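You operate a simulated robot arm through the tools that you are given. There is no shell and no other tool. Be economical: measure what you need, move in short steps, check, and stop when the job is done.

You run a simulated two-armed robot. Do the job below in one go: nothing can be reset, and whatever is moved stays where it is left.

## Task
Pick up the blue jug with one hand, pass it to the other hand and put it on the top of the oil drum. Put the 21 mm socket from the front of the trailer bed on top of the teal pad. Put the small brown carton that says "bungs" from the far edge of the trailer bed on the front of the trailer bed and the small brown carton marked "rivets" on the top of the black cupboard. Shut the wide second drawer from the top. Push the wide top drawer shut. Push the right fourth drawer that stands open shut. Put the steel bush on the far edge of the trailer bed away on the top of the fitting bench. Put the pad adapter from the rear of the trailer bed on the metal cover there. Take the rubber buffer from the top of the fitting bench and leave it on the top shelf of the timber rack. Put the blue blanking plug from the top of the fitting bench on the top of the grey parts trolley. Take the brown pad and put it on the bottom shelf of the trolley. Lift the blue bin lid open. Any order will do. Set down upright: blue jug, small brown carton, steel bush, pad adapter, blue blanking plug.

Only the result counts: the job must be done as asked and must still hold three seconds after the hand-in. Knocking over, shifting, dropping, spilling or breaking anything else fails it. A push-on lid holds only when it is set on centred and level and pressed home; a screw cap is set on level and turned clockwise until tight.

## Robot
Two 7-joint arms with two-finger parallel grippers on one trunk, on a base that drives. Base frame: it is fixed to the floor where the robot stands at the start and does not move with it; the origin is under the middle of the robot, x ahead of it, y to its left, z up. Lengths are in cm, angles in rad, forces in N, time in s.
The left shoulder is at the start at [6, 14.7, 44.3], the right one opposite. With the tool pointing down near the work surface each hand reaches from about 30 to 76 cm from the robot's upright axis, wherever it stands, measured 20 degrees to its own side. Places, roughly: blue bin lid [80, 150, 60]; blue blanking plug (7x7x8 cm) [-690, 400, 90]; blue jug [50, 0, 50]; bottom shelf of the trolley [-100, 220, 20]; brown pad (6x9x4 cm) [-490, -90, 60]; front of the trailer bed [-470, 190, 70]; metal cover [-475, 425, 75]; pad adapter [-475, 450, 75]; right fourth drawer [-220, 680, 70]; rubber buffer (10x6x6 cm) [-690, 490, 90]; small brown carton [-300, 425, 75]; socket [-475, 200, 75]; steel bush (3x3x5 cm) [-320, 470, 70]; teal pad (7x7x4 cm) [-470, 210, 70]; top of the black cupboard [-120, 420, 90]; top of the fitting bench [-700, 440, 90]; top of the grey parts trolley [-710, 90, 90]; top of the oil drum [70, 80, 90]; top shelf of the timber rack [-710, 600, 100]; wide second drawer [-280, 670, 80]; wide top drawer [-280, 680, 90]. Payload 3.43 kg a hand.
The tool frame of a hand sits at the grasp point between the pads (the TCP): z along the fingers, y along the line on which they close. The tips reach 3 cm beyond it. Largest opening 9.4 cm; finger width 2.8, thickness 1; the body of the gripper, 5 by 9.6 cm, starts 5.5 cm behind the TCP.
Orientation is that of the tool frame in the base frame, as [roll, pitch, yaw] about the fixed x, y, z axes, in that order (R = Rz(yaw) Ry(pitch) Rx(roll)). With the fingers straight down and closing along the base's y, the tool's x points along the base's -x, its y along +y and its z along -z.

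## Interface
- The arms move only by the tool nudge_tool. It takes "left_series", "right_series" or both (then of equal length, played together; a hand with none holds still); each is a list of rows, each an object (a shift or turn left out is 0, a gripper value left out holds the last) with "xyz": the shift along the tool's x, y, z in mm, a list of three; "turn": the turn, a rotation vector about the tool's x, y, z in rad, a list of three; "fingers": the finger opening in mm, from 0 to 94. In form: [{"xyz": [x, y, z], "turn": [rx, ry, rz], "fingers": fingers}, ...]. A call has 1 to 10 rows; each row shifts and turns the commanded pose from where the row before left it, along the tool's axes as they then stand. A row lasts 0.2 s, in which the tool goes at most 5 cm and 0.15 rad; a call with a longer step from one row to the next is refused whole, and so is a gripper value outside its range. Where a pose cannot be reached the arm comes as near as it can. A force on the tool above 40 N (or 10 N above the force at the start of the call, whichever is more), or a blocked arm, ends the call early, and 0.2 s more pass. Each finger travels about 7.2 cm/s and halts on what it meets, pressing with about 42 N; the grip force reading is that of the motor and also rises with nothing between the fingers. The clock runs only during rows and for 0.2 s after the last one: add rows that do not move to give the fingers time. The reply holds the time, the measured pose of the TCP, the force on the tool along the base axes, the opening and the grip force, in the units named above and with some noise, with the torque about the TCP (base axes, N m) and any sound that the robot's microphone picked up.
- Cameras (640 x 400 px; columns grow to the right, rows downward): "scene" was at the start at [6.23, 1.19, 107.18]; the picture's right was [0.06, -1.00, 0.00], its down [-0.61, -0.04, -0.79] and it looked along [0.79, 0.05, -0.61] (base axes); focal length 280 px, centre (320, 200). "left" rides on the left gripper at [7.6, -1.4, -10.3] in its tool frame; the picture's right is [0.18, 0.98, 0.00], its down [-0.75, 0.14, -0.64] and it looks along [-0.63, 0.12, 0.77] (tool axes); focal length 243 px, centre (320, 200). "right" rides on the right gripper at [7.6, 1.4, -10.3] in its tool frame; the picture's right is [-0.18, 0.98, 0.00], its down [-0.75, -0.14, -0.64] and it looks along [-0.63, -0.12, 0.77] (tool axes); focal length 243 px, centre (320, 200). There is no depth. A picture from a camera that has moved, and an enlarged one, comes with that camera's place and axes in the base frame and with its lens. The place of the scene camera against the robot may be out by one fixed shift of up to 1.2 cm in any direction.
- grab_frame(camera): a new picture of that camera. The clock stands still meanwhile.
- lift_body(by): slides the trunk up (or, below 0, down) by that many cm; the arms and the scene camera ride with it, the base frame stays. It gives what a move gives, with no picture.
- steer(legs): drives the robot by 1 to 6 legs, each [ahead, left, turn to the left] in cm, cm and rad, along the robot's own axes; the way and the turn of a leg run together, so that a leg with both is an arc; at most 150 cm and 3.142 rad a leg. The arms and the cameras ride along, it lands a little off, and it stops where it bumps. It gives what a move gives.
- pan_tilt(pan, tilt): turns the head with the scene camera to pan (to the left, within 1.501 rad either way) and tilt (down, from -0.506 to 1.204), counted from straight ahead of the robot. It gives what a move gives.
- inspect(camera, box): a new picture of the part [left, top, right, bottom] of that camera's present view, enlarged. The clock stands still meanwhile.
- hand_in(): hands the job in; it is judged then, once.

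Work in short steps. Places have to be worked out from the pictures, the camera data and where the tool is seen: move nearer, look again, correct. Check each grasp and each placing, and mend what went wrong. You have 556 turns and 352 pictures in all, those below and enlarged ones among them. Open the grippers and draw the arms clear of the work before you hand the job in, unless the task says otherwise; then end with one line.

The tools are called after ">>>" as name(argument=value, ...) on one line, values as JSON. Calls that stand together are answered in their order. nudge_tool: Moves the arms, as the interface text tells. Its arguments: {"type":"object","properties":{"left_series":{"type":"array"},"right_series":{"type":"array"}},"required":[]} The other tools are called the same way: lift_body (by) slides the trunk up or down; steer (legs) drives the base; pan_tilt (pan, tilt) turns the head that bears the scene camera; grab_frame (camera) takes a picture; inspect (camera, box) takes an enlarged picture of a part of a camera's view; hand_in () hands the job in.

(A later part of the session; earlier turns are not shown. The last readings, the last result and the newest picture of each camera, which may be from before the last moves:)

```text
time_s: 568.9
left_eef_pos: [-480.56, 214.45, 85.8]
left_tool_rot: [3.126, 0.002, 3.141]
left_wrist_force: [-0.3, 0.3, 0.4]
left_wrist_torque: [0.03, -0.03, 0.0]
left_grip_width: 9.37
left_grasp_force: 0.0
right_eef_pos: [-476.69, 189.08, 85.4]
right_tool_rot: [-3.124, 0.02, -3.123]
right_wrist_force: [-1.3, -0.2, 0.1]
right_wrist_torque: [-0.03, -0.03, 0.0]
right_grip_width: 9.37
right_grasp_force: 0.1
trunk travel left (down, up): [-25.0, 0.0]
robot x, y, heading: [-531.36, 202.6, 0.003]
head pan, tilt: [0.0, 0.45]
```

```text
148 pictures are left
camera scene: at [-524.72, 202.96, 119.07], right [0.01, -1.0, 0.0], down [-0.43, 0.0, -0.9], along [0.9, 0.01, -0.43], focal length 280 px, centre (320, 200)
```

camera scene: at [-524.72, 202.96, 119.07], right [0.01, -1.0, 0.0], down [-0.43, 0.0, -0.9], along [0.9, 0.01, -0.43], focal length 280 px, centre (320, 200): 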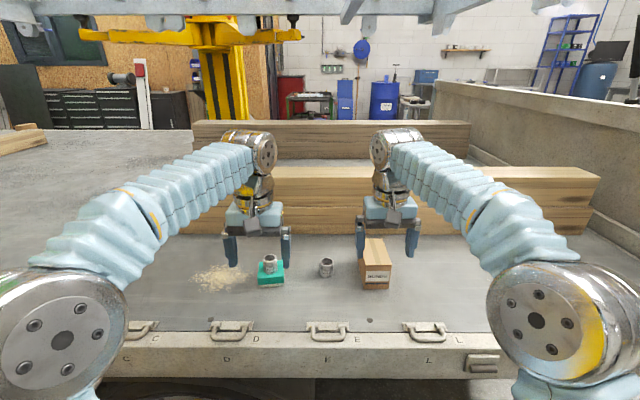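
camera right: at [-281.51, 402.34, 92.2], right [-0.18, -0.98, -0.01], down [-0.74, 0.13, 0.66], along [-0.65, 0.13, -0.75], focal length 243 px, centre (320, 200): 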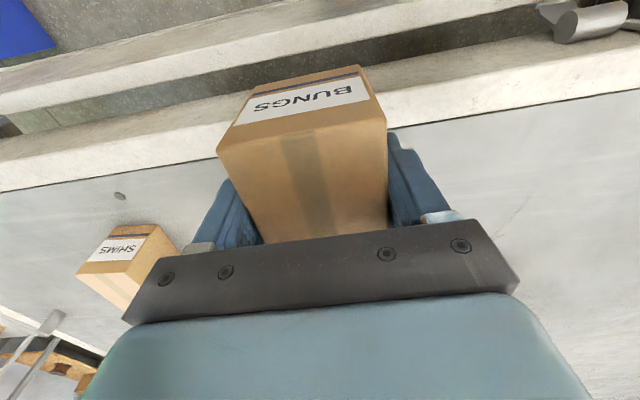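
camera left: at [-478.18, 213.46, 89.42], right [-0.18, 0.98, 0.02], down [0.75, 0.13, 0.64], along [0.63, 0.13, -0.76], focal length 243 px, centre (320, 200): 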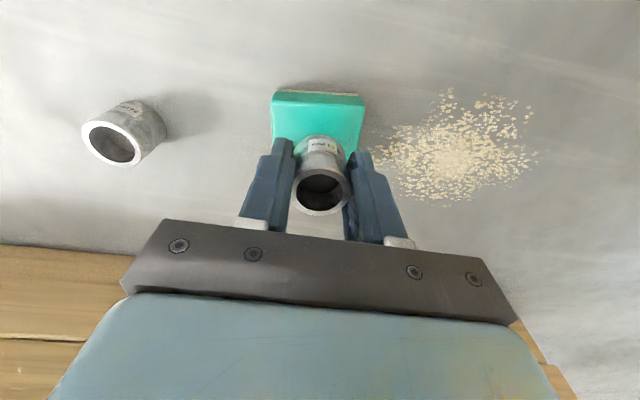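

BUNGS is placed. Retract, back into the lane (x≈-620) and strafe along to the trailer's rear part (y≈438).

>>> nudge_tool(left_series=[{"xyz": [40, 0, 0]}, {"xyz": [40, 0, 0]}, {"xyz": [20, 0, 0]}, {}], right_series=[{"xyz": [40, 0, 0]}, {"xyz": [40, 0, 0]}, {"xyz": [40, 0, 0]}, {}])

>>> steer(legs=[[-90, 0, -0.005], [0, 150, 0], [0, 85, 0], [55, 0, 0]])

>>> grab_frame(camera="scene")

```text
time_s: 569.9
left_eef_pos: [-490.46, 214.63, 85.57]
left_tool_rot: [3.127, 0.001, -3.141]
left_wrist_force: [0.6, 1.3, 0.3]
left_wrist_torque: [0.0, -0.01, 0.01]
left_grip_width: 9.4
left_grasp_force: 0.0
right_eef_pos: [-489.06, 189.2, 85.01]
right_tool_rot: [-3.125, 0.022, -3.122]
right_wrist_force: [1.0, 0.6, 0.9]
right_wrist_torque: [-0.02, -0.03, 0.02]
right_grip_width: 9.38
right_grasp_force: 0.1
trunk travel left (down, up): [-25.0, 0.0]
robot x, y, heading: [-531.54, 202.56, 0.003]
head pan, tilt: [0.0, 0.45]
```

```text
time_s: 588.7
left_eef_pos: [-535.72, 450.88, 85.49]
left_tool_rot: [3.127, 0.002, -3.116]
left_wrist_force: [-0.1, -0.3, -0.3]
left_wrist_torque: [0.01, 0.01, 0.01]
left_grip_width: 9.41
left_grasp_force: 0.0
right_eef_pos: [-533.34, 425.39, 85.05]
right_tool_rot: [-3.126, 0.019, -3.095]
right_wrist_force: [-0.4, 0.7, 0.4]
right_wrist_torque: [0.02, -0.04, -0.02]
right_grip_width: 9.41
right_grasp_force: 0.2
trunk travel left (down, up): [-25.0, 0.0]
robot x, y, heading: [-576.56, 437.13, 0.035]
head pan, tilt: [0.0, 0.45]
```

```text
147 pictures are left
camera scene: at [-569.55, 438.2, 119.07], right [0.03, -1.0, 0.0], down [-0.43, -0.01, -0.9], along [0.9, 0.03, -0.44], focal length 280 px, centre (320, 200)
```

scene: 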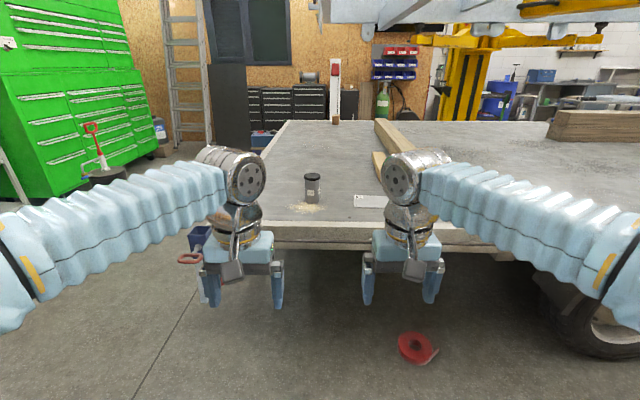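

>>> inspect(camera="scene", box=[250, 150, 430, 270])

```text
3.33 times, centred on (340, 210) of scene
camera zoom: at [-569.55, 438.2, 119.07], right [0.03, -1.0, 0.0], down [-0.43, -0.01, -0.9], along [0.9, 0.03, -0.44], focal length 933 px, centre (253, 167)
```

zoom: 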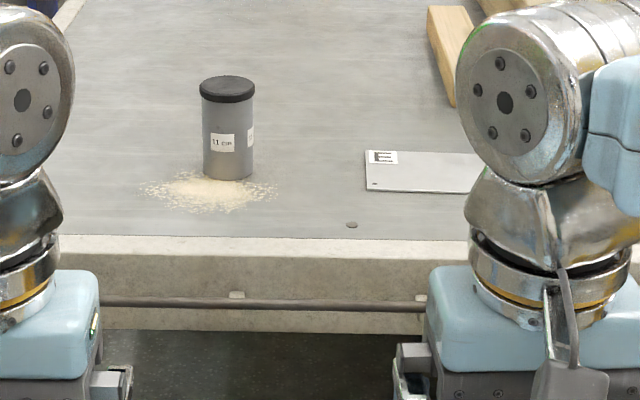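

Adapter: upright cylinder at [-471.5,444.4], ~6 cm dia, z 70–82. Metal cover around x -476…-465, y≈428 downward. Drive closer with the left hand facing the adapter.

>>> steer(legs=[[0, -5, -0.03], [44, 0, 0]])

>>> nudge_tool(left_series=[{"xyz": [0, 0, -30]}, {"xyz": [0, 0, -20]}, {}])

>>> grab_frame(camera="left")

>>> grab_frame(camera="scene")

```text
time_s: 591.9
left_eef_pos: [-490.79, 444.06, 85.54]
left_tool_rot: [3.125, 0.002, 3.126]
left_wrist_force: [-0.1, 0.3, -0.2]
left_wrist_torque: [-0.03, 0.01, 0.01]
left_grip_width: 9.42
left_grasp_force: 0.1
right_eef_pos: [-489.71, 418.61, 85.07]
right_tool_rot: [-3.126, 0.02, -3.138]
right_wrist_force: [-0.3, -0.7, 0.1]
right_wrist_torque: [0.0, 0.01, 0.0]
right_grip_width: 9.39
right_grasp_force: 0.2
trunk travel left (down, up): [-25.0, 0.0]
robot x, y, heading: [-532.46, 432.36, -0.009]
head pan, tilt: [0.0, 0.45]
```

```text
time_s: 592.7
left_eef_pos: [-490.65, 444.04, 90.45]
left_tool_rot: [3.127, 0.002, 3.123]
left_wrist_force: [-0.3, 0.5, 0.4]
left_wrist_torque: [0.02, -0.02, -0.01]
left_grip_width: 9.41
left_grasp_force: 0.1
right_eef_pos: [-489.74, 418.56, 84.99]
right_tool_rot: [-3.126, 0.02, -3.138]
right_wrist_force: [0.1, -0.5, -0.1]
right_wrist_torque: [0.0, -0.03, 0.01]
right_grip_width: 9.4
right_grasp_force: 0.1
trunk travel left (down, up): [-25.0, 0.0]
robot x, y, heading: [-532.0, 432.34, -0.009]
head pan, tilt: [0.0, 0.45]
```

```text
145 pictures are left
camera left: at [-498.33, 442.59, 100.75], right [-0.17, 0.99, 0.02], down [0.76, 0.12, 0.64], along [0.63, 0.12, -0.76], focal length 243 px, centre (320, 200)
```

left: 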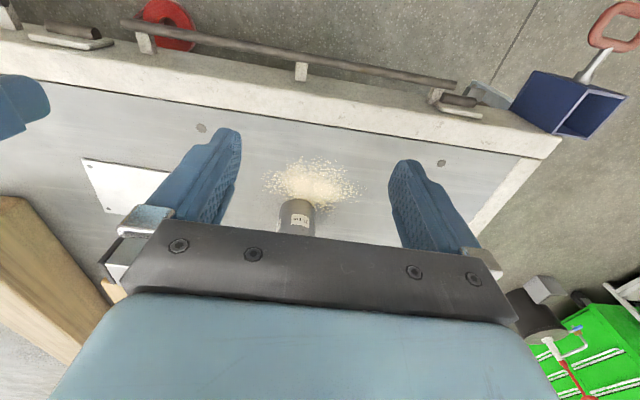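

```text
144 pictures are left
camera scene: at [-525.23, 432.89, 119.07], right [-0.01, -1.0, 0.0], down [-0.44, 0.0, -0.9], along [0.9, -0.01, -0.44], focal length 280 px, centre (320, 200)
```

scene: 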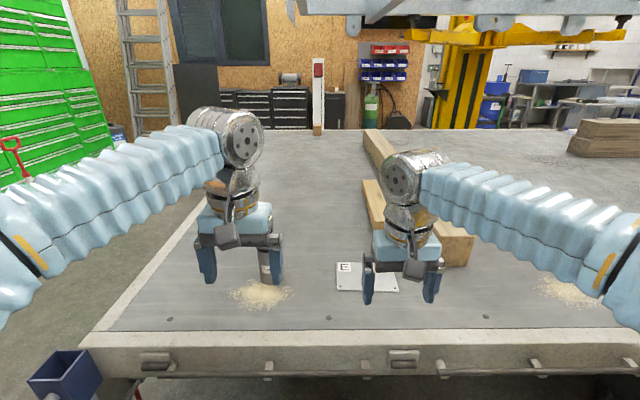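

Drive 6 cm closer, lower the left hand to z≈80, and slide the open fingers around the adapter.

>>> steer(legs=[[6, 0, 0.01]])

>>> nudge_tool(left_series=[{"xyz": [15, 0, 35]}, {"xyz": [15, 0, 35]}, {"xyz": [0, 0, 32]}, {}])

>>> grab_frame(camera="left")

```text
time_s: 593.6
left_eef_pos: [-484.8, 444.38, 90.43]
left_tool_rot: [3.123, 0.003, 3.137]
left_wrist_force: [-0.3, 0.4, 0.0]
left_wrist_torque: [0.0, -0.01, 0.01]
left_grip_width: 9.4
left_grasp_force: 0.1
right_eef_pos: [-483.61, 419.0, 85.09]
right_tool_rot: [-3.126, 0.022, -3.127]
right_wrist_force: [-0.9, -0.6, -0.2]
right_wrist_torque: [-0.02, 0.01, -0.01]
right_grip_width: 9.41
right_grasp_force: 0.0
trunk travel left (down, up): [-25.0, 0.0]
robot x, y, heading: [-525.97, 432.05, 0.005]
head pan, tilt: [0.0, 0.45]
```

```text
time_s: 594.6
left_eef_pos: [-487.98, 444.72, 80.29]
left_tool_rot: [3.126, 0.002, 3.137]
left_wrist_force: [0.2, -0.5, 0.1]
left_wrist_torque: [-0.01, -0.02, 0.02]
left_grip_width: 9.4
left_grasp_force: 0.0
right_eef_pos: [-483.52, 419.03, 85.0]
right_tool_rot: [-3.126, 0.02, -3.127]
right_wrist_force: [0.1, 0.4, 0.6]
right_wrist_torque: [-0.03, -0.01, 0.02]
right_grip_width: 9.41
right_grasp_force: 0.2
trunk travel left (down, up): [-25.0, 0.0]
robot x, y, heading: [-525.83, 432.35, 0.0]
head pan, tilt: [0.0, 0.45]
```

```text
143 pictures are left
camera left: at [-495.62, 443.2, 90.5], right [-0.18, 0.98, 0.02], down [0.75, 0.13, 0.65], along [0.63, 0.13, -0.76], focal length 243 px, centre (320, 200)
```

left: 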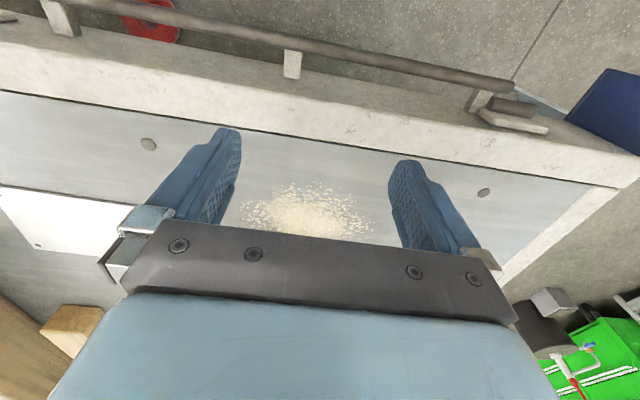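

>>> nudge_tool(left_series=[{"xyz": [-35, -3, 4]}, {"xyz": [-35, 0, 4]}, {"xyz": [-35, 0, 0]}, {"xyz": [-35, 0, 0]}, {}])

>>> grab_frame(camera="left")

>>> inspect(camera="scene", box=[200, 180, 400, 310])

```text
time_s: 595.8
left_eef_pos: [-473.97, 444.24, 79.52]
left_tool_rot: [3.126, 0.002, 3.137]
left_wrist_force: [0.4, 0.1, -0.5]
left_wrist_torque: [0.04, -0.02, -0.03]
left_grip_width: 9.39
left_grasp_force: 0.1
right_eef_pos: [-483.61, 419.01, 85.02]
right_tool_rot: [-3.126, 0.021, -3.127]
right_wrist_force: [0.0, 0.9, 0.3]
right_wrist_torque: [0.02, -0.01, -0.02]
right_grip_width: 9.42
right_grasp_force: 0.2
trunk travel left (down, up): [-25.0, 0.0]
robot x, y, heading: [-526.1, 432.17, -0.001]
head pan, tilt: [0.0, 0.45]
```

```text
142 pictures are left
camera left: at [-481.6, 442.69, 89.81], right [-0.18, 0.98, 0.02], down [0.75, 0.13, 0.64], along [0.63, 0.13, -0.76], focal length 243 px, centre (320, 200)
```

left: 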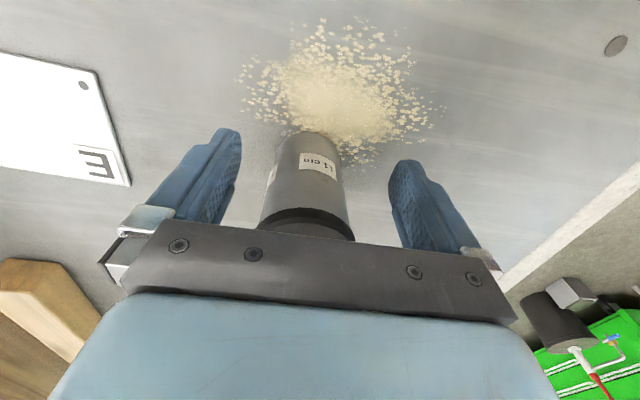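

```text
3.08 times, centred on (300, 245) of scene
camera zoom: at [-519.2, 432.93, 119.07], right [0.0, -1.0, 0.0], down [-0.44, 0.0, -0.9], along [0.9, 0.0, -0.44], focal length 861 px, centre (382, 62)
```

zoom: 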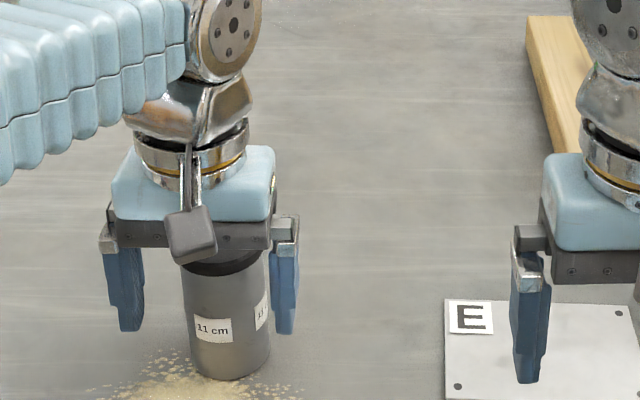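

Shift 5 mm right and 4.2 cm ahead, then close.

>>> nudge_tool(left_series=[{"xyz": [0, -5, 0]}, {"xyz": [-22, 0, 0]}, {"xyz": [-20, 0, 0]}, {}, {"fingers": 0}, {}, {}, {}])

>>> grab_frame(camera="left")

```text
time_s: 597.6
left_eef_pos: [-469.72, 443.85, 79.47]
left_tool_rot: [3.125, 0.002, 3.136]
left_wrist_force: [0.6, 1.5, 1.2]
left_wrist_torque: [-0.19, -0.03, 0.05]
left_grip_width: 6.25
left_grasp_force: 42.2
right_eef_pos: [-483.59, 418.99, 85.09]
right_tool_rot: [-3.126, 0.021, -3.128]
right_wrist_force: [-0.2, 0.2, 0.1]
right_wrist_torque: [-0.02, 0.02, 0.0]
right_grip_width: 9.41
right_grasp_force: 0.0
trunk travel left (down, up): [-25.0, 0.0]
robot x, y, heading: [-525.72, 432.38, 0.0]
head pan, tilt: [0.0, 0.45]
```

```text
140 pictures are left
camera left: at [-477.38, 442.37, 89.78], right [-0.18, 0.98, 0.02], down [0.75, 0.13, 0.65], along [0.63, 0.13, -0.76], focal length 243 px, centre (320, 200)
```

left: 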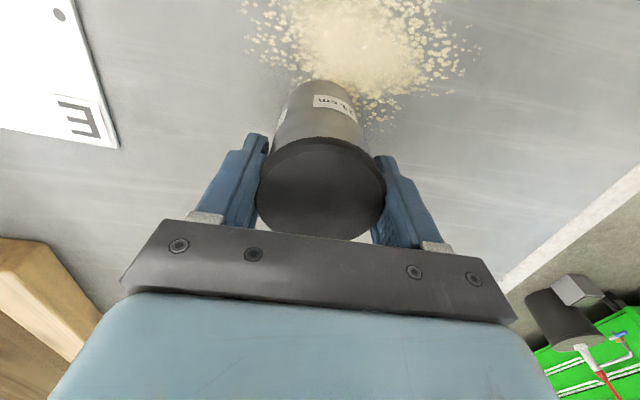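

Adapter held. Lift 4.5 cm and strafe right 22.9 cm to bring it above the metal cover.

>>> nudge_tool(left_series=[{"xyz": [0, 0, -20]}, {"xyz": [3, 0, -25]}, {}])

>>> steer(legs=[[0, -22.9, 0]])

>>> grab_frame(camera="left")

>>> grab_frame(camera="scene")

```text
time_s: 598.4
left_eef_pos: [-469.81, 443.63, 83.93]
left_tool_rot: [3.124, 0.0, 3.136]
left_wrist_force: [-0.1, 0.4, -8.1]
left_wrist_torque: [0.03, 0.01, -0.01]
left_grip_width: 6.23
left_grasp_force: 42.2
right_eef_pos: [-483.5, 419.0, 85.06]
right_tool_rot: [-3.126, 0.02, -3.127]
right_wrist_force: [-0.3, 1.1, 0.3]
right_wrist_torque: [0.01, 0.01, 0.0]
right_grip_width: 9.42
right_grasp_force: 0.1
trunk travel left (down, up): [-25.0, 0.0]
robot x, y, heading: [-526.15, 432.64, 0.0]
head pan, tilt: [0.0, 0.45]
```

```text
time_s: 600.2
left_eef_pos: [-469.79, 420.64, 83.89]
left_tool_rot: [3.125, -0.001, 3.137]
left_wrist_force: [0.5, 0.7, -7.2]
left_wrist_torque: [-0.01, -0.03, 0.0]
left_grip_width: 6.24
left_grasp_force: 42.3
right_eef_pos: [-483.41, 395.88, 85.03]
right_tool_rot: [-3.125, 0.02, -3.129]
right_wrist_force: [-0.3, -0.1, -0.1]
right_wrist_torque: [0.0, 0.02, -0.02]
right_grip_width: 9.39
right_grasp_force: 0.0
trunk travel left (down, up): [-25.0, 0.0]
robot x, y, heading: [-525.94, 409.29, 0.001]
head pan, tilt: [0.0, 0.45]
```

```text
139 pictures are left
camera left: at [-477.5, 419.02, 94.2], right [-0.18, 0.98, 0.02], down [0.75, 0.13, 0.64], along [0.63, 0.13, -0.76], focal length 243 px, centre (320, 200)
```

left: 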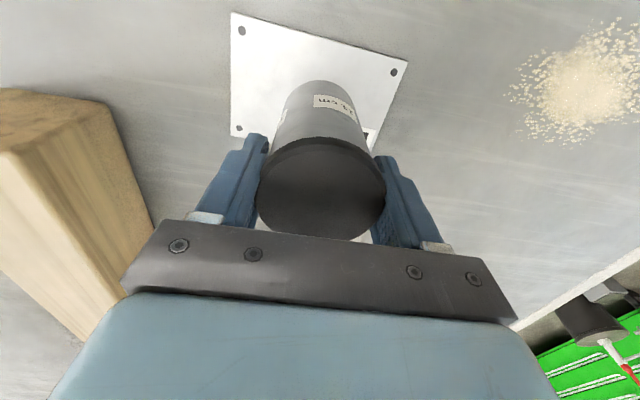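

```text
138 pictures are left
camera scene: at [-519.14, 409.8, 119.07], right [0.0, -1.0, 0.0], down [-0.44, 0.0, -0.9], along [0.9, 0.0, -0.44], focal length 280 px, centre (320, 200)
```

scene: 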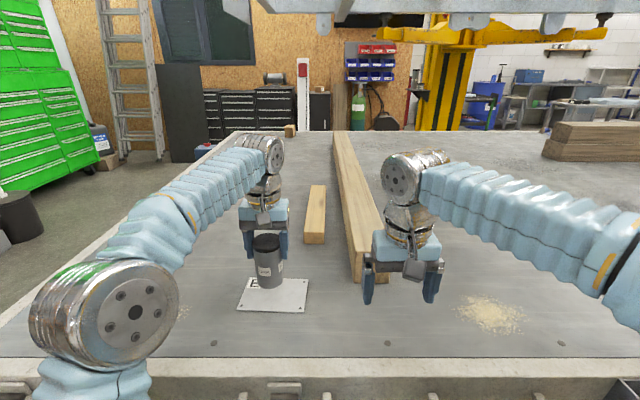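

The adapter is centred above the cover (centre [-470,420.2]). Lower and creep.

>>> nudge_tool(left_series=[{"xyz": [0, 0, 20]}, {"xyz": [0, 0, 12]}, {}])

>>> nudge_tool(left_series=[{"xyz": [0, 0, 4]}, {"xyz": [0, 0, 3]}, {}])

```text
time_s: 601.0
left_eef_pos: [-469.77, 420.5, 80.62]
left_tool_rot: [3.125, -0.002, 3.135]
left_wrist_force: [-0.2, -0.2, -7.6]
left_wrist_torque: [-0.01, 0.0, 0.01]
left_grip_width: 6.23
left_grasp_force: 41.1
right_eef_pos: [-483.58, 395.82, 84.96]
right_tool_rot: [-3.125, 0.021, -3.127]
right_wrist_force: [-0.9, 0.3, 0.7]
right_wrist_torque: [0.03, 0.01, 0.02]
right_grip_width: 9.39
right_grasp_force: 0.0
trunk travel left (down, up): [-25.0, 0.0]
robot x, y, heading: [-525.94, 409.39, 0.004]
head pan, tilt: [0.0, 0.45]
```

```text
time_s: 601.8
left_eef_pos: [-469.76, 420.55, 80.01]
left_tool_rot: [3.126, 0.001, 3.136]
left_wrist_force: [0.3, 0.1, -8.1]
left_wrist_torque: [-0.01, -0.02, 0.04]
left_grip_width: 6.27
left_grasp_force: 41.7
right_eef_pos: [-483.43, 395.79, 85.02]
right_tool_rot: [-3.126, 0.019, -3.128]
right_wrist_force: [-0.3, 0.1, -0.4]
right_wrist_torque: [-0.01, 0.0, 0.0]
right_grip_width: 9.41
right_grasp_force: 0.1
trunk travel left (down, up): [-25.0, 0.0]
robot x, y, heading: [-526.16, 409.05, 0.005]
head pan, tilt: [0.0, 0.45]
```

>>> nudge_tool(left_series=[{"xyz": [0, 0, 3]}, {"xyz": [0, 0, 3]}, {}])

```text
time_s: 602.6
left_eef_pos: [-469.94, 420.72, 79.62]
left_tool_rot: [3.127, 0.006, 3.137]
left_wrist_force: [4.7, 1.5, 28.8]
left_wrist_torque: [-0.91, 0.05, 0.23]
left_grip_width: 6.28
left_grasp_force: 42.4
right_eef_pos: [-483.57, 395.71, 85.08]
right_tool_rot: [-3.126, 0.023, -3.128]
right_wrist_force: [0.3, 1.1, 0.3]
right_wrist_torque: [0.03, -0.01, 0.05]
right_grip_width: 9.42
right_grasp_force: 0.0
trunk travel left (down, up): [-25.0, 0.0]
robot x, y, heading: [-526.33, 409.27, -0.002]
head pan, tilt: [0.0, 0.45]
```

Contact. Release and draw the hand back horizontally.

>>> nudge_tool(left_series=[{"xyz": [0, 0, -3]}, {"fingers": 94}, {}, {}, {"xyz": [30, 0, 0]}, {"xyz": [40, 0, 0]}, {"xyz": [40, 0, 0]}, {"xyz": [20, 0, -30]}, {}])

>>> inspect(camera="scene", box=[200, 200, 400, 330])

```text
time_s: 604.6
left_eef_pos: [-483.05, 420.62, 82.99]
left_tool_rot: [3.125, 0.001, 3.136]
left_wrist_force: [-0.4, 0.6, 0.2]
left_wrist_torque: [0.02, -0.01, 0.01]
left_grip_width: 9.41
left_grasp_force: 0.1
right_eef_pos: [-483.54, 395.77, 85.04]
right_tool_rot: [-3.127, 0.02, -3.126]
right_wrist_force: [0.0, 1.0, 0.0]
right_wrist_torque: [-0.01, 0.02, 0.01]
right_grip_width: 9.43
right_grasp_force: 0.0
trunk travel left (down, up): [-25.0, 0.0]
robot x, y, heading: [-526.03, 409.41, -0.0]
head pan, tilt: [0.0, 0.45]
```

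```text
3.08 times, centred on (300, 265) of scene
camera zoom: at [-519.21, 409.78, 119.07], right [0.0, -1.0, 0.0], down [-0.44, 0.0, -0.9], along [0.9, 0.0, -0.44], focal length 861 px, centre (382, 0)
```

zoom: 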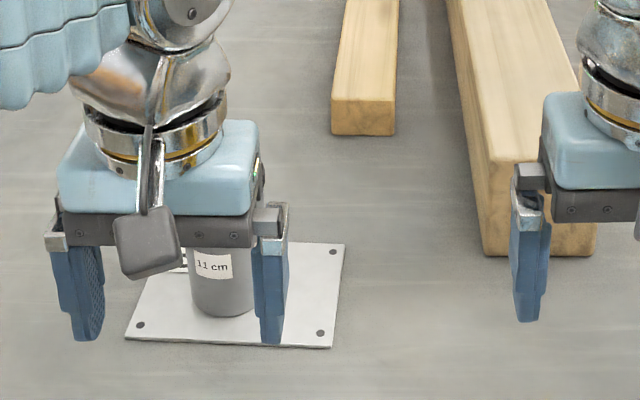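

The adapter stands on the metal cover. Now the rubber buffer: back off, turn to face the bench and go to its right end.

>>> steer(legs=[[-65, 0, 0], [0, 45, 0], [0, 0, 1.57], [0, 0, 1.57]])

>>> pan_tilt(pan=-0.2, tilt=0.35)

>>> grab_frame(camera="scene")

```text
time_s: 618.2
left_eef_pos: [-634.25, 442.17, 82.88]
left_tool_rot: [3.126, 0.002, 0.004]
left_wrist_force: [-0.5, -0.2, 0.8]
left_wrist_torque: [0.0, 0.01, 0.02]
left_grip_width: 9.41
left_grasp_force: 0.0
right_eef_pos: [-633.93, 466.9, 85.0]
right_tool_rot: [-3.126, 0.02, 0.024]
right_wrist_force: [0.0, -0.2, -0.6]
right_wrist_torque: [0.01, -0.03, -0.01]
right_grip_width: 9.42
right_grasp_force: 0.1
trunk travel left (down, up): [-25.0, 0.0]
robot x, y, heading: [-591.31, 454.11, -3.131]
head pan, tilt: [0.0, 0.45]
```

```text
time_s: 619.0
left_eef_pos: [-634.25, 442.02, 82.82]
left_tool_rot: [3.126, 0.001, 0.005]
left_wrist_force: [-0.6, 0.3, -0.2]
left_wrist_torque: [0.0, 0.02, 0.01]
left_grip_width: 9.41
left_grasp_force: 0.0
right_eef_pos: [-634.02, 466.94, 85.04]
right_tool_rot: [-3.127, 0.022, 0.025]
right_wrist_force: [-0.4, 0.2, -0.8]
right_wrist_torque: [0.0, -0.01, -0.01]
right_grip_width: 9.41
right_grasp_force: 0.0
trunk travel left (down, up): [-25.0, 0.0]
robot x, y, heading: [-591.51, 453.89, -3.131]
head pan, tilt: [-0.201, 0.351]
```

```text
136 pictures are left
camera scene: at [-596.97, 456.54, 119.99], right [0.19, 0.98, 0.0], down [0.34, -0.06, -0.94], along [-0.92, 0.18, -0.34], focal length 280 px, centre (320, 200)
```

scene: 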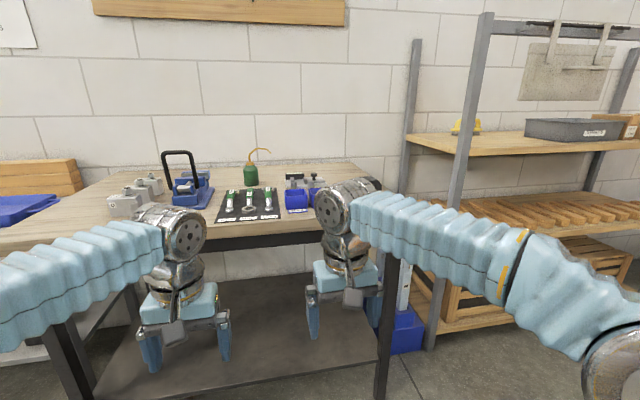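

Raise both hands above the bench level, turn the left tool −90° about its axis, then move to the bench's right end.

>>> nudge_tool(left_series=[{"xyz": [3, 0, -40], "turn": [0, 0, -0.15]}, {"xyz": [0, 0, -40], "turn": [0, 0, -0.15]}, {"xyz": [0, 0, -40], "turn": [0, 0, -0.15]}, {"xyz": [0, 0, -20], "turn": [0, 0, -0.15]}, {"turn": [0, 0, -0.15]}, {"turn": [0, 0, -0.15]}, {"turn": [0, 0, -0.15]}, {"turn": [0, 0, -0.15]}, {"turn": [0, 0, -0.15]}, {"turn": [0, 0, -0.15]}], right_series=[{"xyz": [0, 0, -40]}, {"xyz": [10, 0, -40]}, {"xyz": [10, 0, -40]}, {}, {}, {}, {}, {}, {}, {}])

>>> grab_frame(camera="scene")

```text
time_s: 621.1
left_eef_pos: [-633.89, 442.45, 96.8]
left_tool_rot: [-3.14, 0.015, 1.508]
left_wrist_force: [-0.3, -0.1, 0.0]
left_wrist_torque: [-0.02, 0.0, 0.01]
left_grip_width: 9.39
left_grasp_force: 0.0
right_eef_pos: [-631.59, 467.07, 96.94]
right_tool_rot: [-3.127, 0.021, 0.024]
right_wrist_force: [-0.9, -0.1, -0.2]
right_wrist_torque: [0.01, 0.01, 0.0]
right_grip_width: 9.4
right_grasp_force: 0.1
trunk travel left (down, up): [-25.0, 0.0]
robot x, y, heading: [-591.62, 454.04, -3.13]
head pan, tilt: [-0.201, 0.351]
```

```text
135 pictures are left
camera scene: at [-596.97, 456.54, 119.99], right [0.19, 0.98, 0.0], down [0.34, -0.06, -0.94], along [-0.92, 0.18, -0.34], focal length 280 px, centre (320, 200)
```

scene: 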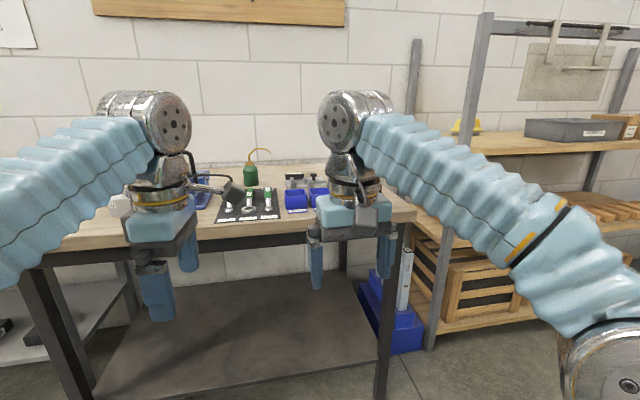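

Strafe right 51 cm and drive ahead 42 cm.

>>> steer(legs=[[0, -50, -0.01], [40, 0, 0]])

>>> grab_frame(camera="left")

>>> pan_tilt(pan=0, tilt=0.45)

>>> grab_frame(camera="scene")

```text
time_s: 626.2
left_eef_pos: [-674.21, 493.97, 96.87]
left_tool_rot: [-3.141, 0.016, 1.489]
left_wrist_force: [0.2, 0.7, 0.3]
left_wrist_torque: [-0.02, -0.01, -0.02]
left_grip_width: 9.44
left_grasp_force: 0.0
right_eef_pos: [-671.53, 518.59, 96.92]
right_tool_rot: [-3.126, 0.02, 0.006]
right_wrist_force: [-0.2, 1.0, -0.7]
right_wrist_torque: [-0.03, -0.02, 0.02]
right_grip_width: 9.42
right_grasp_force: 0.1
trunk travel left (down, up): [-25.0, 0.0]
robot x, y, heading: [-631.53, 504.85, 3.134]
head pan, tilt: [-0.201, 0.351]
```

```text
134 pictures are left
camera left: at [-674.98, 501.88, 107.01], right [0.99, 0.1, 0.0], down [0.08, -0.75, 0.65], along [0.06, -0.65, -0.76], focal length 243 px, centre (320, 200)
```

left: 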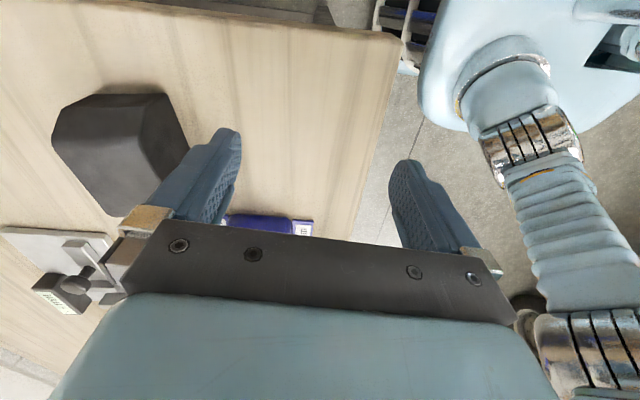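

```text
time_s: 626.9
left_eef_pos: [-674.37, 493.98, 96.76]
left_tool_rot: [3.141, 0.015, 1.487]
left_wrist_force: [-0.2, 0.3, 0.6]
left_wrist_torque: [-0.01, -0.01, 0.0]
left_grip_width: 9.41
left_grasp_force: 0.0
right_eef_pos: [-671.42, 518.54, 96.84]
right_tool_rot: [-3.126, 0.021, 0.008]
right_wrist_force: [0.2, -0.3, -0.6]
right_wrist_torque: [0.0, -0.02, -0.01]
right_grip_width: 9.39
right_grasp_force: 0.0
trunk travel left (down, up): [-25.0, 0.0]
robot x, y, heading: [-631.78, 505.12, 3.134]
head pan, tilt: [0.0, 0.45]
```

```text
133 pictures are left
camera scene: at [-637.12, 505.65, 119.08], right [0.01, 1.0, 0.0], down [0.43, 0.0, -0.9], along [-0.9, 0.01, -0.44], focal length 280 px, centre (320, 200)
```

scene: 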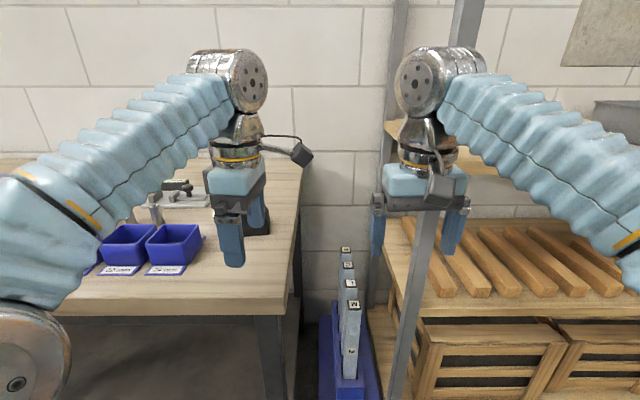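

Buffer at about [-689,491]. I'll come at it sideways from beyond the bench end, with the fingers straddling it in x. First move the right hand away and the left hand to [-689.5,507].

>>> nudge_tool(right_series=[{"xyz": [20, -30, 0]}, {"xyz": [20, -30, 0]}, {"xyz": [10, -30, 0]}, {}, {}, {}], left_series=[{}, {"xyz": [40, 0, 0]}, {"xyz": [45, 0, 0]}, {"xyz": [45, 0, 0]}, {}, {}])

>>> steer(legs=[[5, 0, 0]])

>>> grab_frame(camera="left")

```text
time_s: 628.3
left_eef_pos: [-673.24, 506.88, 96.41]
left_tool_rot: [-3.142, 0.015, 1.487]
left_wrist_force: [0.1, 1.1, -0.4]
left_wrist_torque: [-0.01, 0.0, 0.0]
left_grip_width: 9.39
left_grasp_force: 0.0
right_eef_pos: [-666.68, 527.37, 97.08]
right_tool_rot: [-3.126, 0.021, 0.008]
right_wrist_force: [0.4, 0.5, -0.1]
right_wrist_torque: [0.0, -0.03, -0.03]
right_grip_width: 9.4
right_grasp_force: 0.0
trunk travel left (down, up): [-25.0, 0.0]
robot x, y, heading: [-631.42, 505.07, 3.139]
head pan, tilt: [0.0, 0.45]
```

```text
time_s: 629.3
left_eef_pos: [-678.26, 506.91, 96.4]
left_tool_rot: [3.14, 0.018, 1.488]
left_wrist_force: [0.2, 0.3, 0.4]
left_wrist_torque: [0.0, 0.0, 0.01]
left_grip_width: 9.41
left_grasp_force: 0.0
right_eef_pos: [-671.64, 527.38, 96.89]
right_tool_rot: [-3.126, 0.021, 0.006]
right_wrist_force: [0.2, 0.1, 0.4]
right_wrist_torque: [-0.02, 0.02, -0.01]
right_grip_width: 9.42
right_grasp_force: 0.1
trunk travel left (down, up): [-25.0, 0.0]
robot x, y, heading: [-636.09, 505.07, 3.135]
head pan, tilt: [0.0, 0.45]
```

```text
132 pictures are left
camera left: at [-678.96, 514.83, 106.66], right [0.99, 0.1, 0.0], down [0.08, -0.75, 0.65], along [0.06, -0.65, -0.76], focal length 243 px, centre (320, 200)
```

left: 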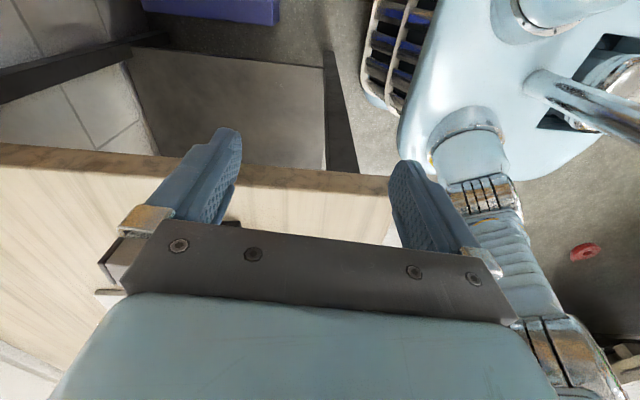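

>>> nudge_tool(left_series=[{"xyz": [0, 0, 20], "turn": [0, 0, -0.08]}, {"xyz": [0, -38, 13]}, {"xyz": [0, -38, 13]}, {"xyz": [0, -36, 0]}, {}])

>>> grab_frame(camera="left")

>>> grab_frame(camera="scene")

```text
time_s: 630.5
left_eef_pos: [-686.82, 506.52, 91.86]
left_tool_rot: [-3.138, 0.015, 1.567]
left_wrist_force: [1.1, 0.8, 0.2]
left_wrist_torque: [-0.04, 0.01, 0.01]
left_grip_width: 9.39
left_grasp_force: 0.0
left hand out of reach, approached as far as the arm can: row 4
right_eef_pos: [-671.48, 527.4, 96.99]
right_tool_rot: [-3.124, 0.022, 0.006]
right_wrist_force: [-0.1, -0.2, -1.0]
right_wrist_torque: [0.04, 0.02, 0.03]
right_grip_width: 9.4
right_grasp_force: 0.0
trunk travel left (down, up): [-25.0, 0.0]
robot x, y, heading: [-636.18, 504.91, 3.133]
head pan, tilt: [0.0, 0.45]
```

```text
131 pictures are left
camera left: at [-688.25, 514.37, 102.16], right [0.98, 0.18, -0.01], down [0.14, -0.74, 0.65], along [0.11, -0.64, -0.76], focal length 243 px, centre (320, 200)
```

left: 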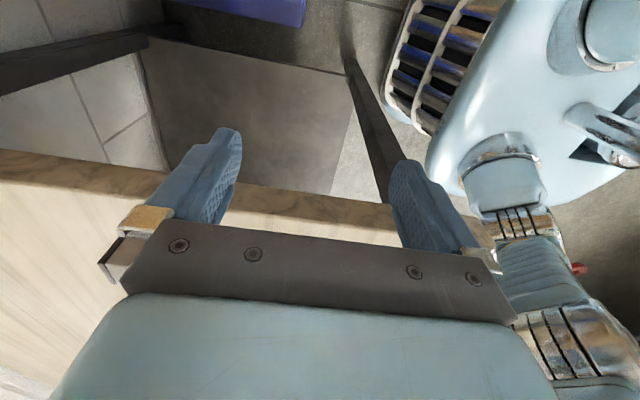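

```text
130 pictures are left
camera scene: at [-641.99, 505.66, 119.07], right [0.01, 1.0, 0.0], down [0.44, 0.0, -0.9], along [-0.9, 0.01, -0.44], focal length 280 px, centre (320, 200)
```

scene: 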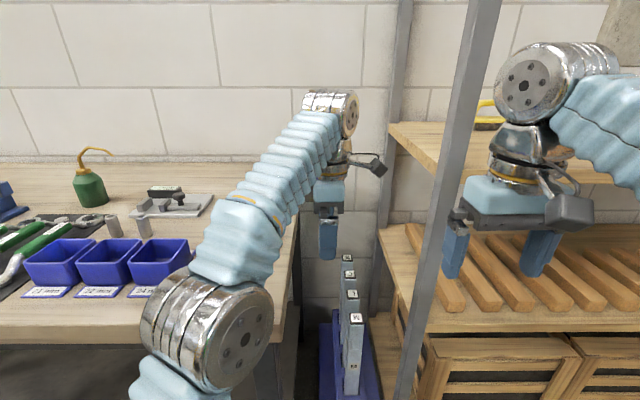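

Slide left to y≈499.5 first, then extend to x≈-689.6, then continue onto the buffer.

>>> nudge_tool(left_series=[{"xyz": [-35, 0, 0]}, {"xyz": [-32, 0, 0]}, {"xyz": [0, -28, 0]}, {}])

>>> grab_frame(camera="left")

```text
time_s: 631.5
left_eef_pos: [-689.7, 499.88, 91.89]
left_tool_rot: [-3.138, 0.015, 1.567]
left_wrist_force: [0.4, 0.2, 0.1]
left_wrist_torque: [0.01, 0.01, -0.01]
left_grip_width: 9.42
left_grasp_force: 0.1
right_eef_pos: [-671.47, 527.38, 96.97]
right_tool_rot: [-3.126, 0.022, 0.007]
right_wrist_force: [-0.4, 0.0, -0.2]
right_wrist_torque: [-0.06, 0.0, -0.01]
right_grip_width: 9.37
right_grasp_force: 0.0
trunk travel left (down, up): [-25.0, 0.0]
robot x, y, heading: [-636.1, 504.85, 3.139]
head pan, tilt: [0.0, 0.45]
```

```text
129 pictures are left
camera left: at [-691.06, 507.69, 102.17], right [0.98, 0.18, -0.01], down [0.14, -0.74, 0.65], along [0.11, -0.64, -0.76], focal length 243 px, centre (320, 200)
```

left: 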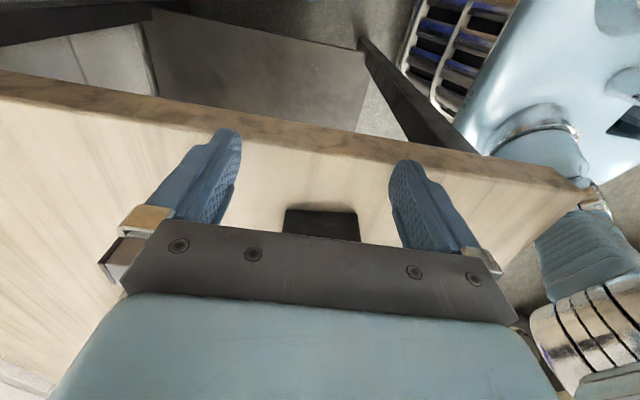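

Aligned. Slide 9.5 cm onto the buffer and close.

>>> nudge_tool(left_series=[{"xyz": [-35, 0, 0]}, {"xyz": [-30, 2, 0]}, {"xyz": [-30, 2, 0]}, {}, {"fingers": 0}, {}, {}, {}])

>>> grab_frame(camera="left")

```text
time_s: 633.3
left_eef_pos: [-689.23, 490.38, 92.06]
left_tool_rot: [-3.139, 0.015, 1.569]
left_wrist_force: [0.1, -2.8, 0.0]
left_wrist_torque: [0.01, 0.09, 0.06]
left_grip_width: 6.46
left_grasp_force: 42.1
right_eef_pos: [-671.64, 527.39, 96.96]
right_tool_rot: [-3.126, 0.021, 0.006]
right_wrist_force: [0.5, 0.6, -0.1]
right_wrist_torque: [-0.02, 0.01, 0.0]
right_grip_width: 9.39
right_grasp_force: 0.1
trunk travel left (down, up): [-25.0, 0.0]
robot x, y, heading: [-636.65, 505.05, 3.13]
head pan, tilt: [0.0, 0.45]
```

```text
128 pictures are left
camera left: at [-690.73, 498.34, 102.26], right [0.98, 0.18, 0.0], down [0.14, -0.74, 0.65], along [0.12, -0.64, -0.76], focal length 243 px, centre (320, 200)
```

left: 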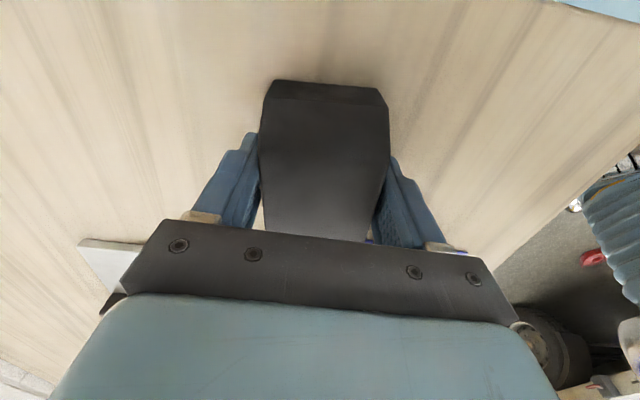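

Buffer held. The shelf needs more height than tool-down reach allows, so I'll turn the buffer 90° on the bench and regrip it with a forward-tilted hand. Lift, rotate back, and come over the bench front.

>>> nudge_tool(left_series=[{"xyz": [0, 8, -15]}, {"xyz": [0, 15, -15]}, {"xyz": [0, 20, -15]}, {"xyz": [0, 15, -5], "turn": [0, 0, 0.14]}, {"turn": [0, 0, 0.15]}, {"turn": [0, 0, 0.15]}, {"turn": [0, 0, 0.15]}, {"turn": [0, 0, 0.15]}, {"turn": [0, 0, 0.15]}, {"turn": [0, 0, 0.15]}])

>>> nudge_tool(left_series=[{"turn": [0, 0, 0.15]}, {"turn": [0, 0, 0.15]}, {"turn": [0, 0, 0.15]}, {"turn": [0, 0, 0.08]}, {}])

>>> grab_frame(camera="scene")

```text
time_s: 635.5
left_eef_pos: [-684.62, 490.5, 96.29]
left_tool_rot: [3.129, 0.01, 0.526]
left_wrist_force: [-0.1, 0.6, -2.8]
left_wrist_torque: [0.04, 0.02, 0.03]
left_grip_width: 6.42
left_grasp_force: 42.2
left hand out of reach, approached as far as the arm can: row 3
right_eef_pos: [-671.63, 527.3, 96.96]
right_tool_rot: [-3.127, 0.021, 0.008]
right_wrist_force: [0.4, 0.1, 0.4]
right_wrist_torque: [-0.01, 0.01, -0.01]
right_grip_width: 9.41
right_grasp_force: 0.1
trunk travel left (down, up): [-25.0, 0.0]
robot x, y, heading: [-636.04, 505.21, 3.136]
head pan, tilt: [0.0, 0.45]
```

```text
time_s: 636.7
left_eef_pos: [-684.6, 490.63, 96.26]
left_tool_rot: [3.126, 0.001, -0.004]
left_wrist_force: [0.5, 0.0, -3.1]
left_wrist_torque: [-0.02, -0.01, -0.02]
left_grip_width: 6.4
left_grasp_force: 42.1
right_eef_pos: [-671.67, 527.42, 97.0]
right_tool_rot: [-3.126, 0.021, 0.005]
right_wrist_force: [0.5, -0.5, 0.9]
right_wrist_torque: [0.0, -0.03, -0.01]
right_grip_width: 9.41
right_grasp_force: 0.1
trunk travel left (down, up): [-25.0, 0.0]
robot x, y, heading: [-636.26, 505.56, 3.134]
head pan, tilt: [0.0, 0.45]
```

```text
127 pictures are left
camera scene: at [-642.02, 505.66, 119.07], right [0.01, 1.0, 0.0], down [0.44, 0.0, -0.9], along [-0.9, 0.01, -0.44], focal length 280 px, centre (320, 200)
```

scene: 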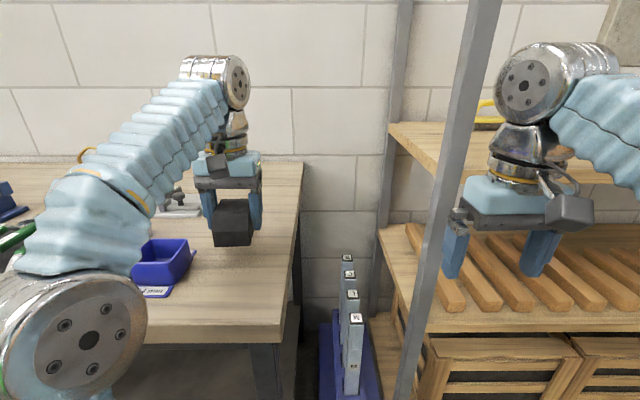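

Set it down here: back 2 cm, down to contact, and release.

>>> nudge_tool(left_series=[{"xyz": [20, 0, 15]}, {"xyz": [0, 0, 15]}, {"xyz": [0, 0, 8]}, {}])

>>> nudge_tool(left_series=[{"xyz": [0, 0, 4]}, {"xyz": [0, 0, 3]}, {}])

```text
time_s: 637.7
left_eef_pos: [-682.62, 490.62, 92.59]
left_tool_rot: [3.127, 0.001, -0.001]
left_wrist_force: [0.5, -0.7, -2.9]
left_wrist_torque: [0.0, -0.03, 0.02]
left_grip_width: 6.39
left_grasp_force: 42.0
right_eef_pos: [-671.61, 527.38, 97.08]
right_tool_rot: [-3.127, 0.021, 0.008]
right_wrist_force: [-0.9, -0.3, 0.1]
right_wrist_torque: [0.0, 0.0, 0.01]
right_grip_width: 9.4
right_grasp_force: 0.1
trunk travel left (down, up): [-25.0, 0.0]
robot x, y, heading: [-636.28, 504.96, 3.141]
head pan, tilt: [0.0, 0.45]
```

```text
time_s: 638.5
left_eef_pos: [-682.53, 490.51, 92.11]
left_tool_rot: [3.127, 0.009, -0.001]
left_wrist_force: [-0.7, -6.3, 25.4]
left_wrist_torque: [0.56, 0.31, 0.34]
left_grip_width: 6.39
left_grasp_force: 42.0
right_eef_pos: [-671.44, 527.42, 97.16]
right_tool_rot: [-3.126, 0.023, 0.007]
right_wrist_force: [-0.9, 0.5, -0.3]
right_wrist_torque: [0.04, 0.01, 0.01]
right_grip_width: 9.41
right_grasp_force: 0.0
trunk travel left (down, up): [-25.0, 0.0]
robot x, y, heading: [-636.37, 505.19, 3.133]
head pan, tilt: [0.0, 0.45]
```

Contact. Open to 78 mm only (a bin is close), rise and draw back.

>>> nudge_tool(left_series=[{"xyz": [0, 0, -2]}, {"fingers": 76}, {}, {}, {"xyz": [5, 0, -30]}, {"xyz": [40, 0, -20]}, {"xyz": [30, 0, 0]}, {}])

>>> grab_frame(camera="left")

>>> inspect(camera="scene", box=[120, 180, 330, 340])

```text
time_s: 640.3
left_eef_pos: [-675.08, 490.58, 96.91]
left_tool_rot: [3.126, 0.0, -0.002]
left_wrist_force: [0.2, 0.5, -0.2]
left_wrist_torque: [0.01, 0.01, 0.01]
left_grip_width: 7.6
left_grasp_force: 0.0
right_eef_pos: [-671.51, 527.37, 96.9]
right_tool_rot: [-3.126, 0.022, 0.007]
right_wrist_force: [0.8, -0.5, -0.4]
right_wrist_torque: [-0.02, 0.03, -0.04]
right_grip_width: 9.39
right_grasp_force: 0.0
trunk travel left (down, up): [-25.0, 0.0]
robot x, y, heading: [-636.81, 505.24, 3.133]
head pan, tilt: [0.0, 0.45]
```

```text
126 pictures are left
camera left: at [-667.45, 492.25, 107.1], right [0.18, -0.98, 0.02], down [-0.75, -0.13, 0.65], along [-0.63, -0.13, -0.76], focal length 243 px, centre (320, 200)
```

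left: 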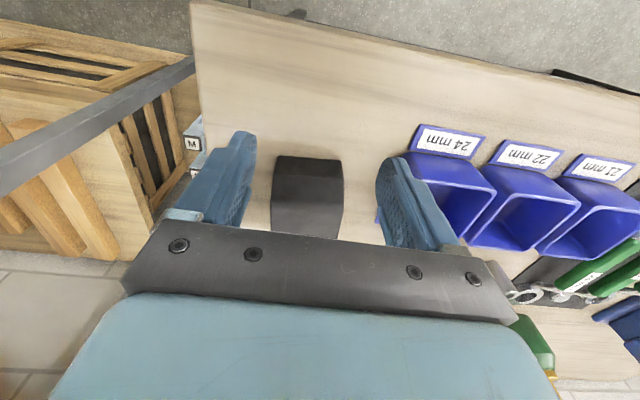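

```text
2.50 times, centred on (225, 260) of scene
camera zoom: at [-641.99, 505.66, 119.07], right [0.01, 1.0, 0.0], down [0.44, 0.0, -0.9], along [-0.9, 0.01, -0.44], focal length 700 px, centre (558, 50)
```

zoom: 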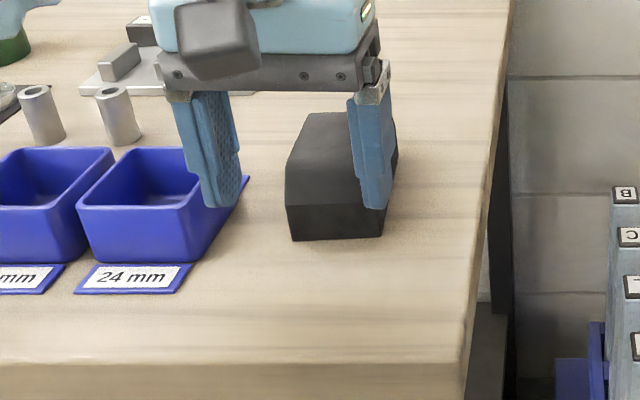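

Buffer centre ≈[-683,491.1]. Retract 6 cm, tilt the left tool 0.8 rad forward, and look.

>>> nudge_tool(left_series=[{"xyz": [35, -5, 0]}, {"xyz": [35, 0, 0]}, {"turn": [0, -0.14, 0]}, {"turn": [0, -0.14, 0]}, {"turn": [0, -0.13, 0]}, {"turn": [0, -0.13, 0]}, {"turn": [0, -0.13, 0]}, {"turn": [0, -0.13, 0]}, {}])

>>> grab_frame(camera="left")

```text
time_s: 642.3
left_eef_pos: [-667.98, 491.06, 97.09]
left_tool_rot: [3.119, 0.804, -0.017]
left_wrist_force: [-0.2, 0.2, -0.1]
left_wrist_torque: [-0.01, 0.0, 0.02]
left_grip_width: 7.62
left_grasp_force: 0.0
right_eef_pos: [-671.64, 527.34, 96.96]
right_tool_rot: [-3.125, 0.021, 0.007]
right_wrist_force: [0.4, -0.8, 0.1]
right_wrist_torque: [0.0, 0.01, 0.01]
right_grip_width: 9.41
right_grasp_force: 0.1
trunk travel left (down, up): [-25.0, 0.0]
robot x, y, heading: [-636.29, 505.08, 3.134]
head pan, tilt: [0.0, 0.45]
```

```text
124 pictures are left
camera left: at [-655.39, 492.61, 98.71], right [0.13, -0.99, -0.12], down [-0.06, -0.13, 0.99], along [-0.99, -0.12, -0.08], focal length 243 px, centre (320, 200)
```

left: 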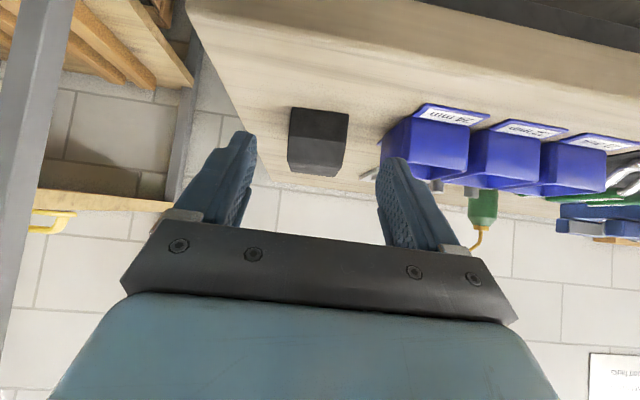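

Approach along a straight line to [-681,491.1,91.8] and close.

>>> nudge_tool(left_series=[{"xyz": [-13, 0, 32.5]}, {"xyz": [-13, 0, 32.5]}, {"xyz": [-13, 0, 32.5]}, {"xyz": [-13, 0, 32]}, {}])

>>> grab_frame(camera="left")

```text
time_s: 643.5
left_eef_pos: [-681.36, 490.9, 91.87]
left_tool_rot: [3.119, 0.801, -0.02]
left_wrist_force: [-0.5, -0.3, -0.1]
left_wrist_torque: [0.02, -0.04, 0.01]
left_grip_width: 7.6
left_grasp_force: 0.0
right_eef_pos: [-671.61, 527.43, 96.86]
right_tool_rot: [-3.127, 0.022, 0.009]
right_wrist_force: [0.3, 0.4, 0.2]
right_wrist_torque: [-0.02, 0.0, 0.02]
right_grip_width: 9.38
right_grasp_force: 0.1
trunk travel left (down, up): [-25.0, 0.0]
robot x, y, heading: [-636.48, 505.26, 3.134]
head pan, tilt: [0.0, 0.45]
```

```text
123 pictures are left
camera left: at [-668.66, 492.44, 93.53], right [0.13, -0.99, -0.12], down [-0.06, -0.12, 0.99], along [-0.99, -0.12, -0.08], focal length 243 px, centre (320, 200)
```

left: 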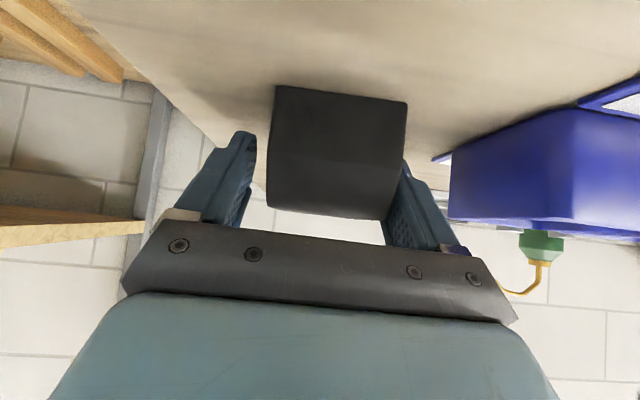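

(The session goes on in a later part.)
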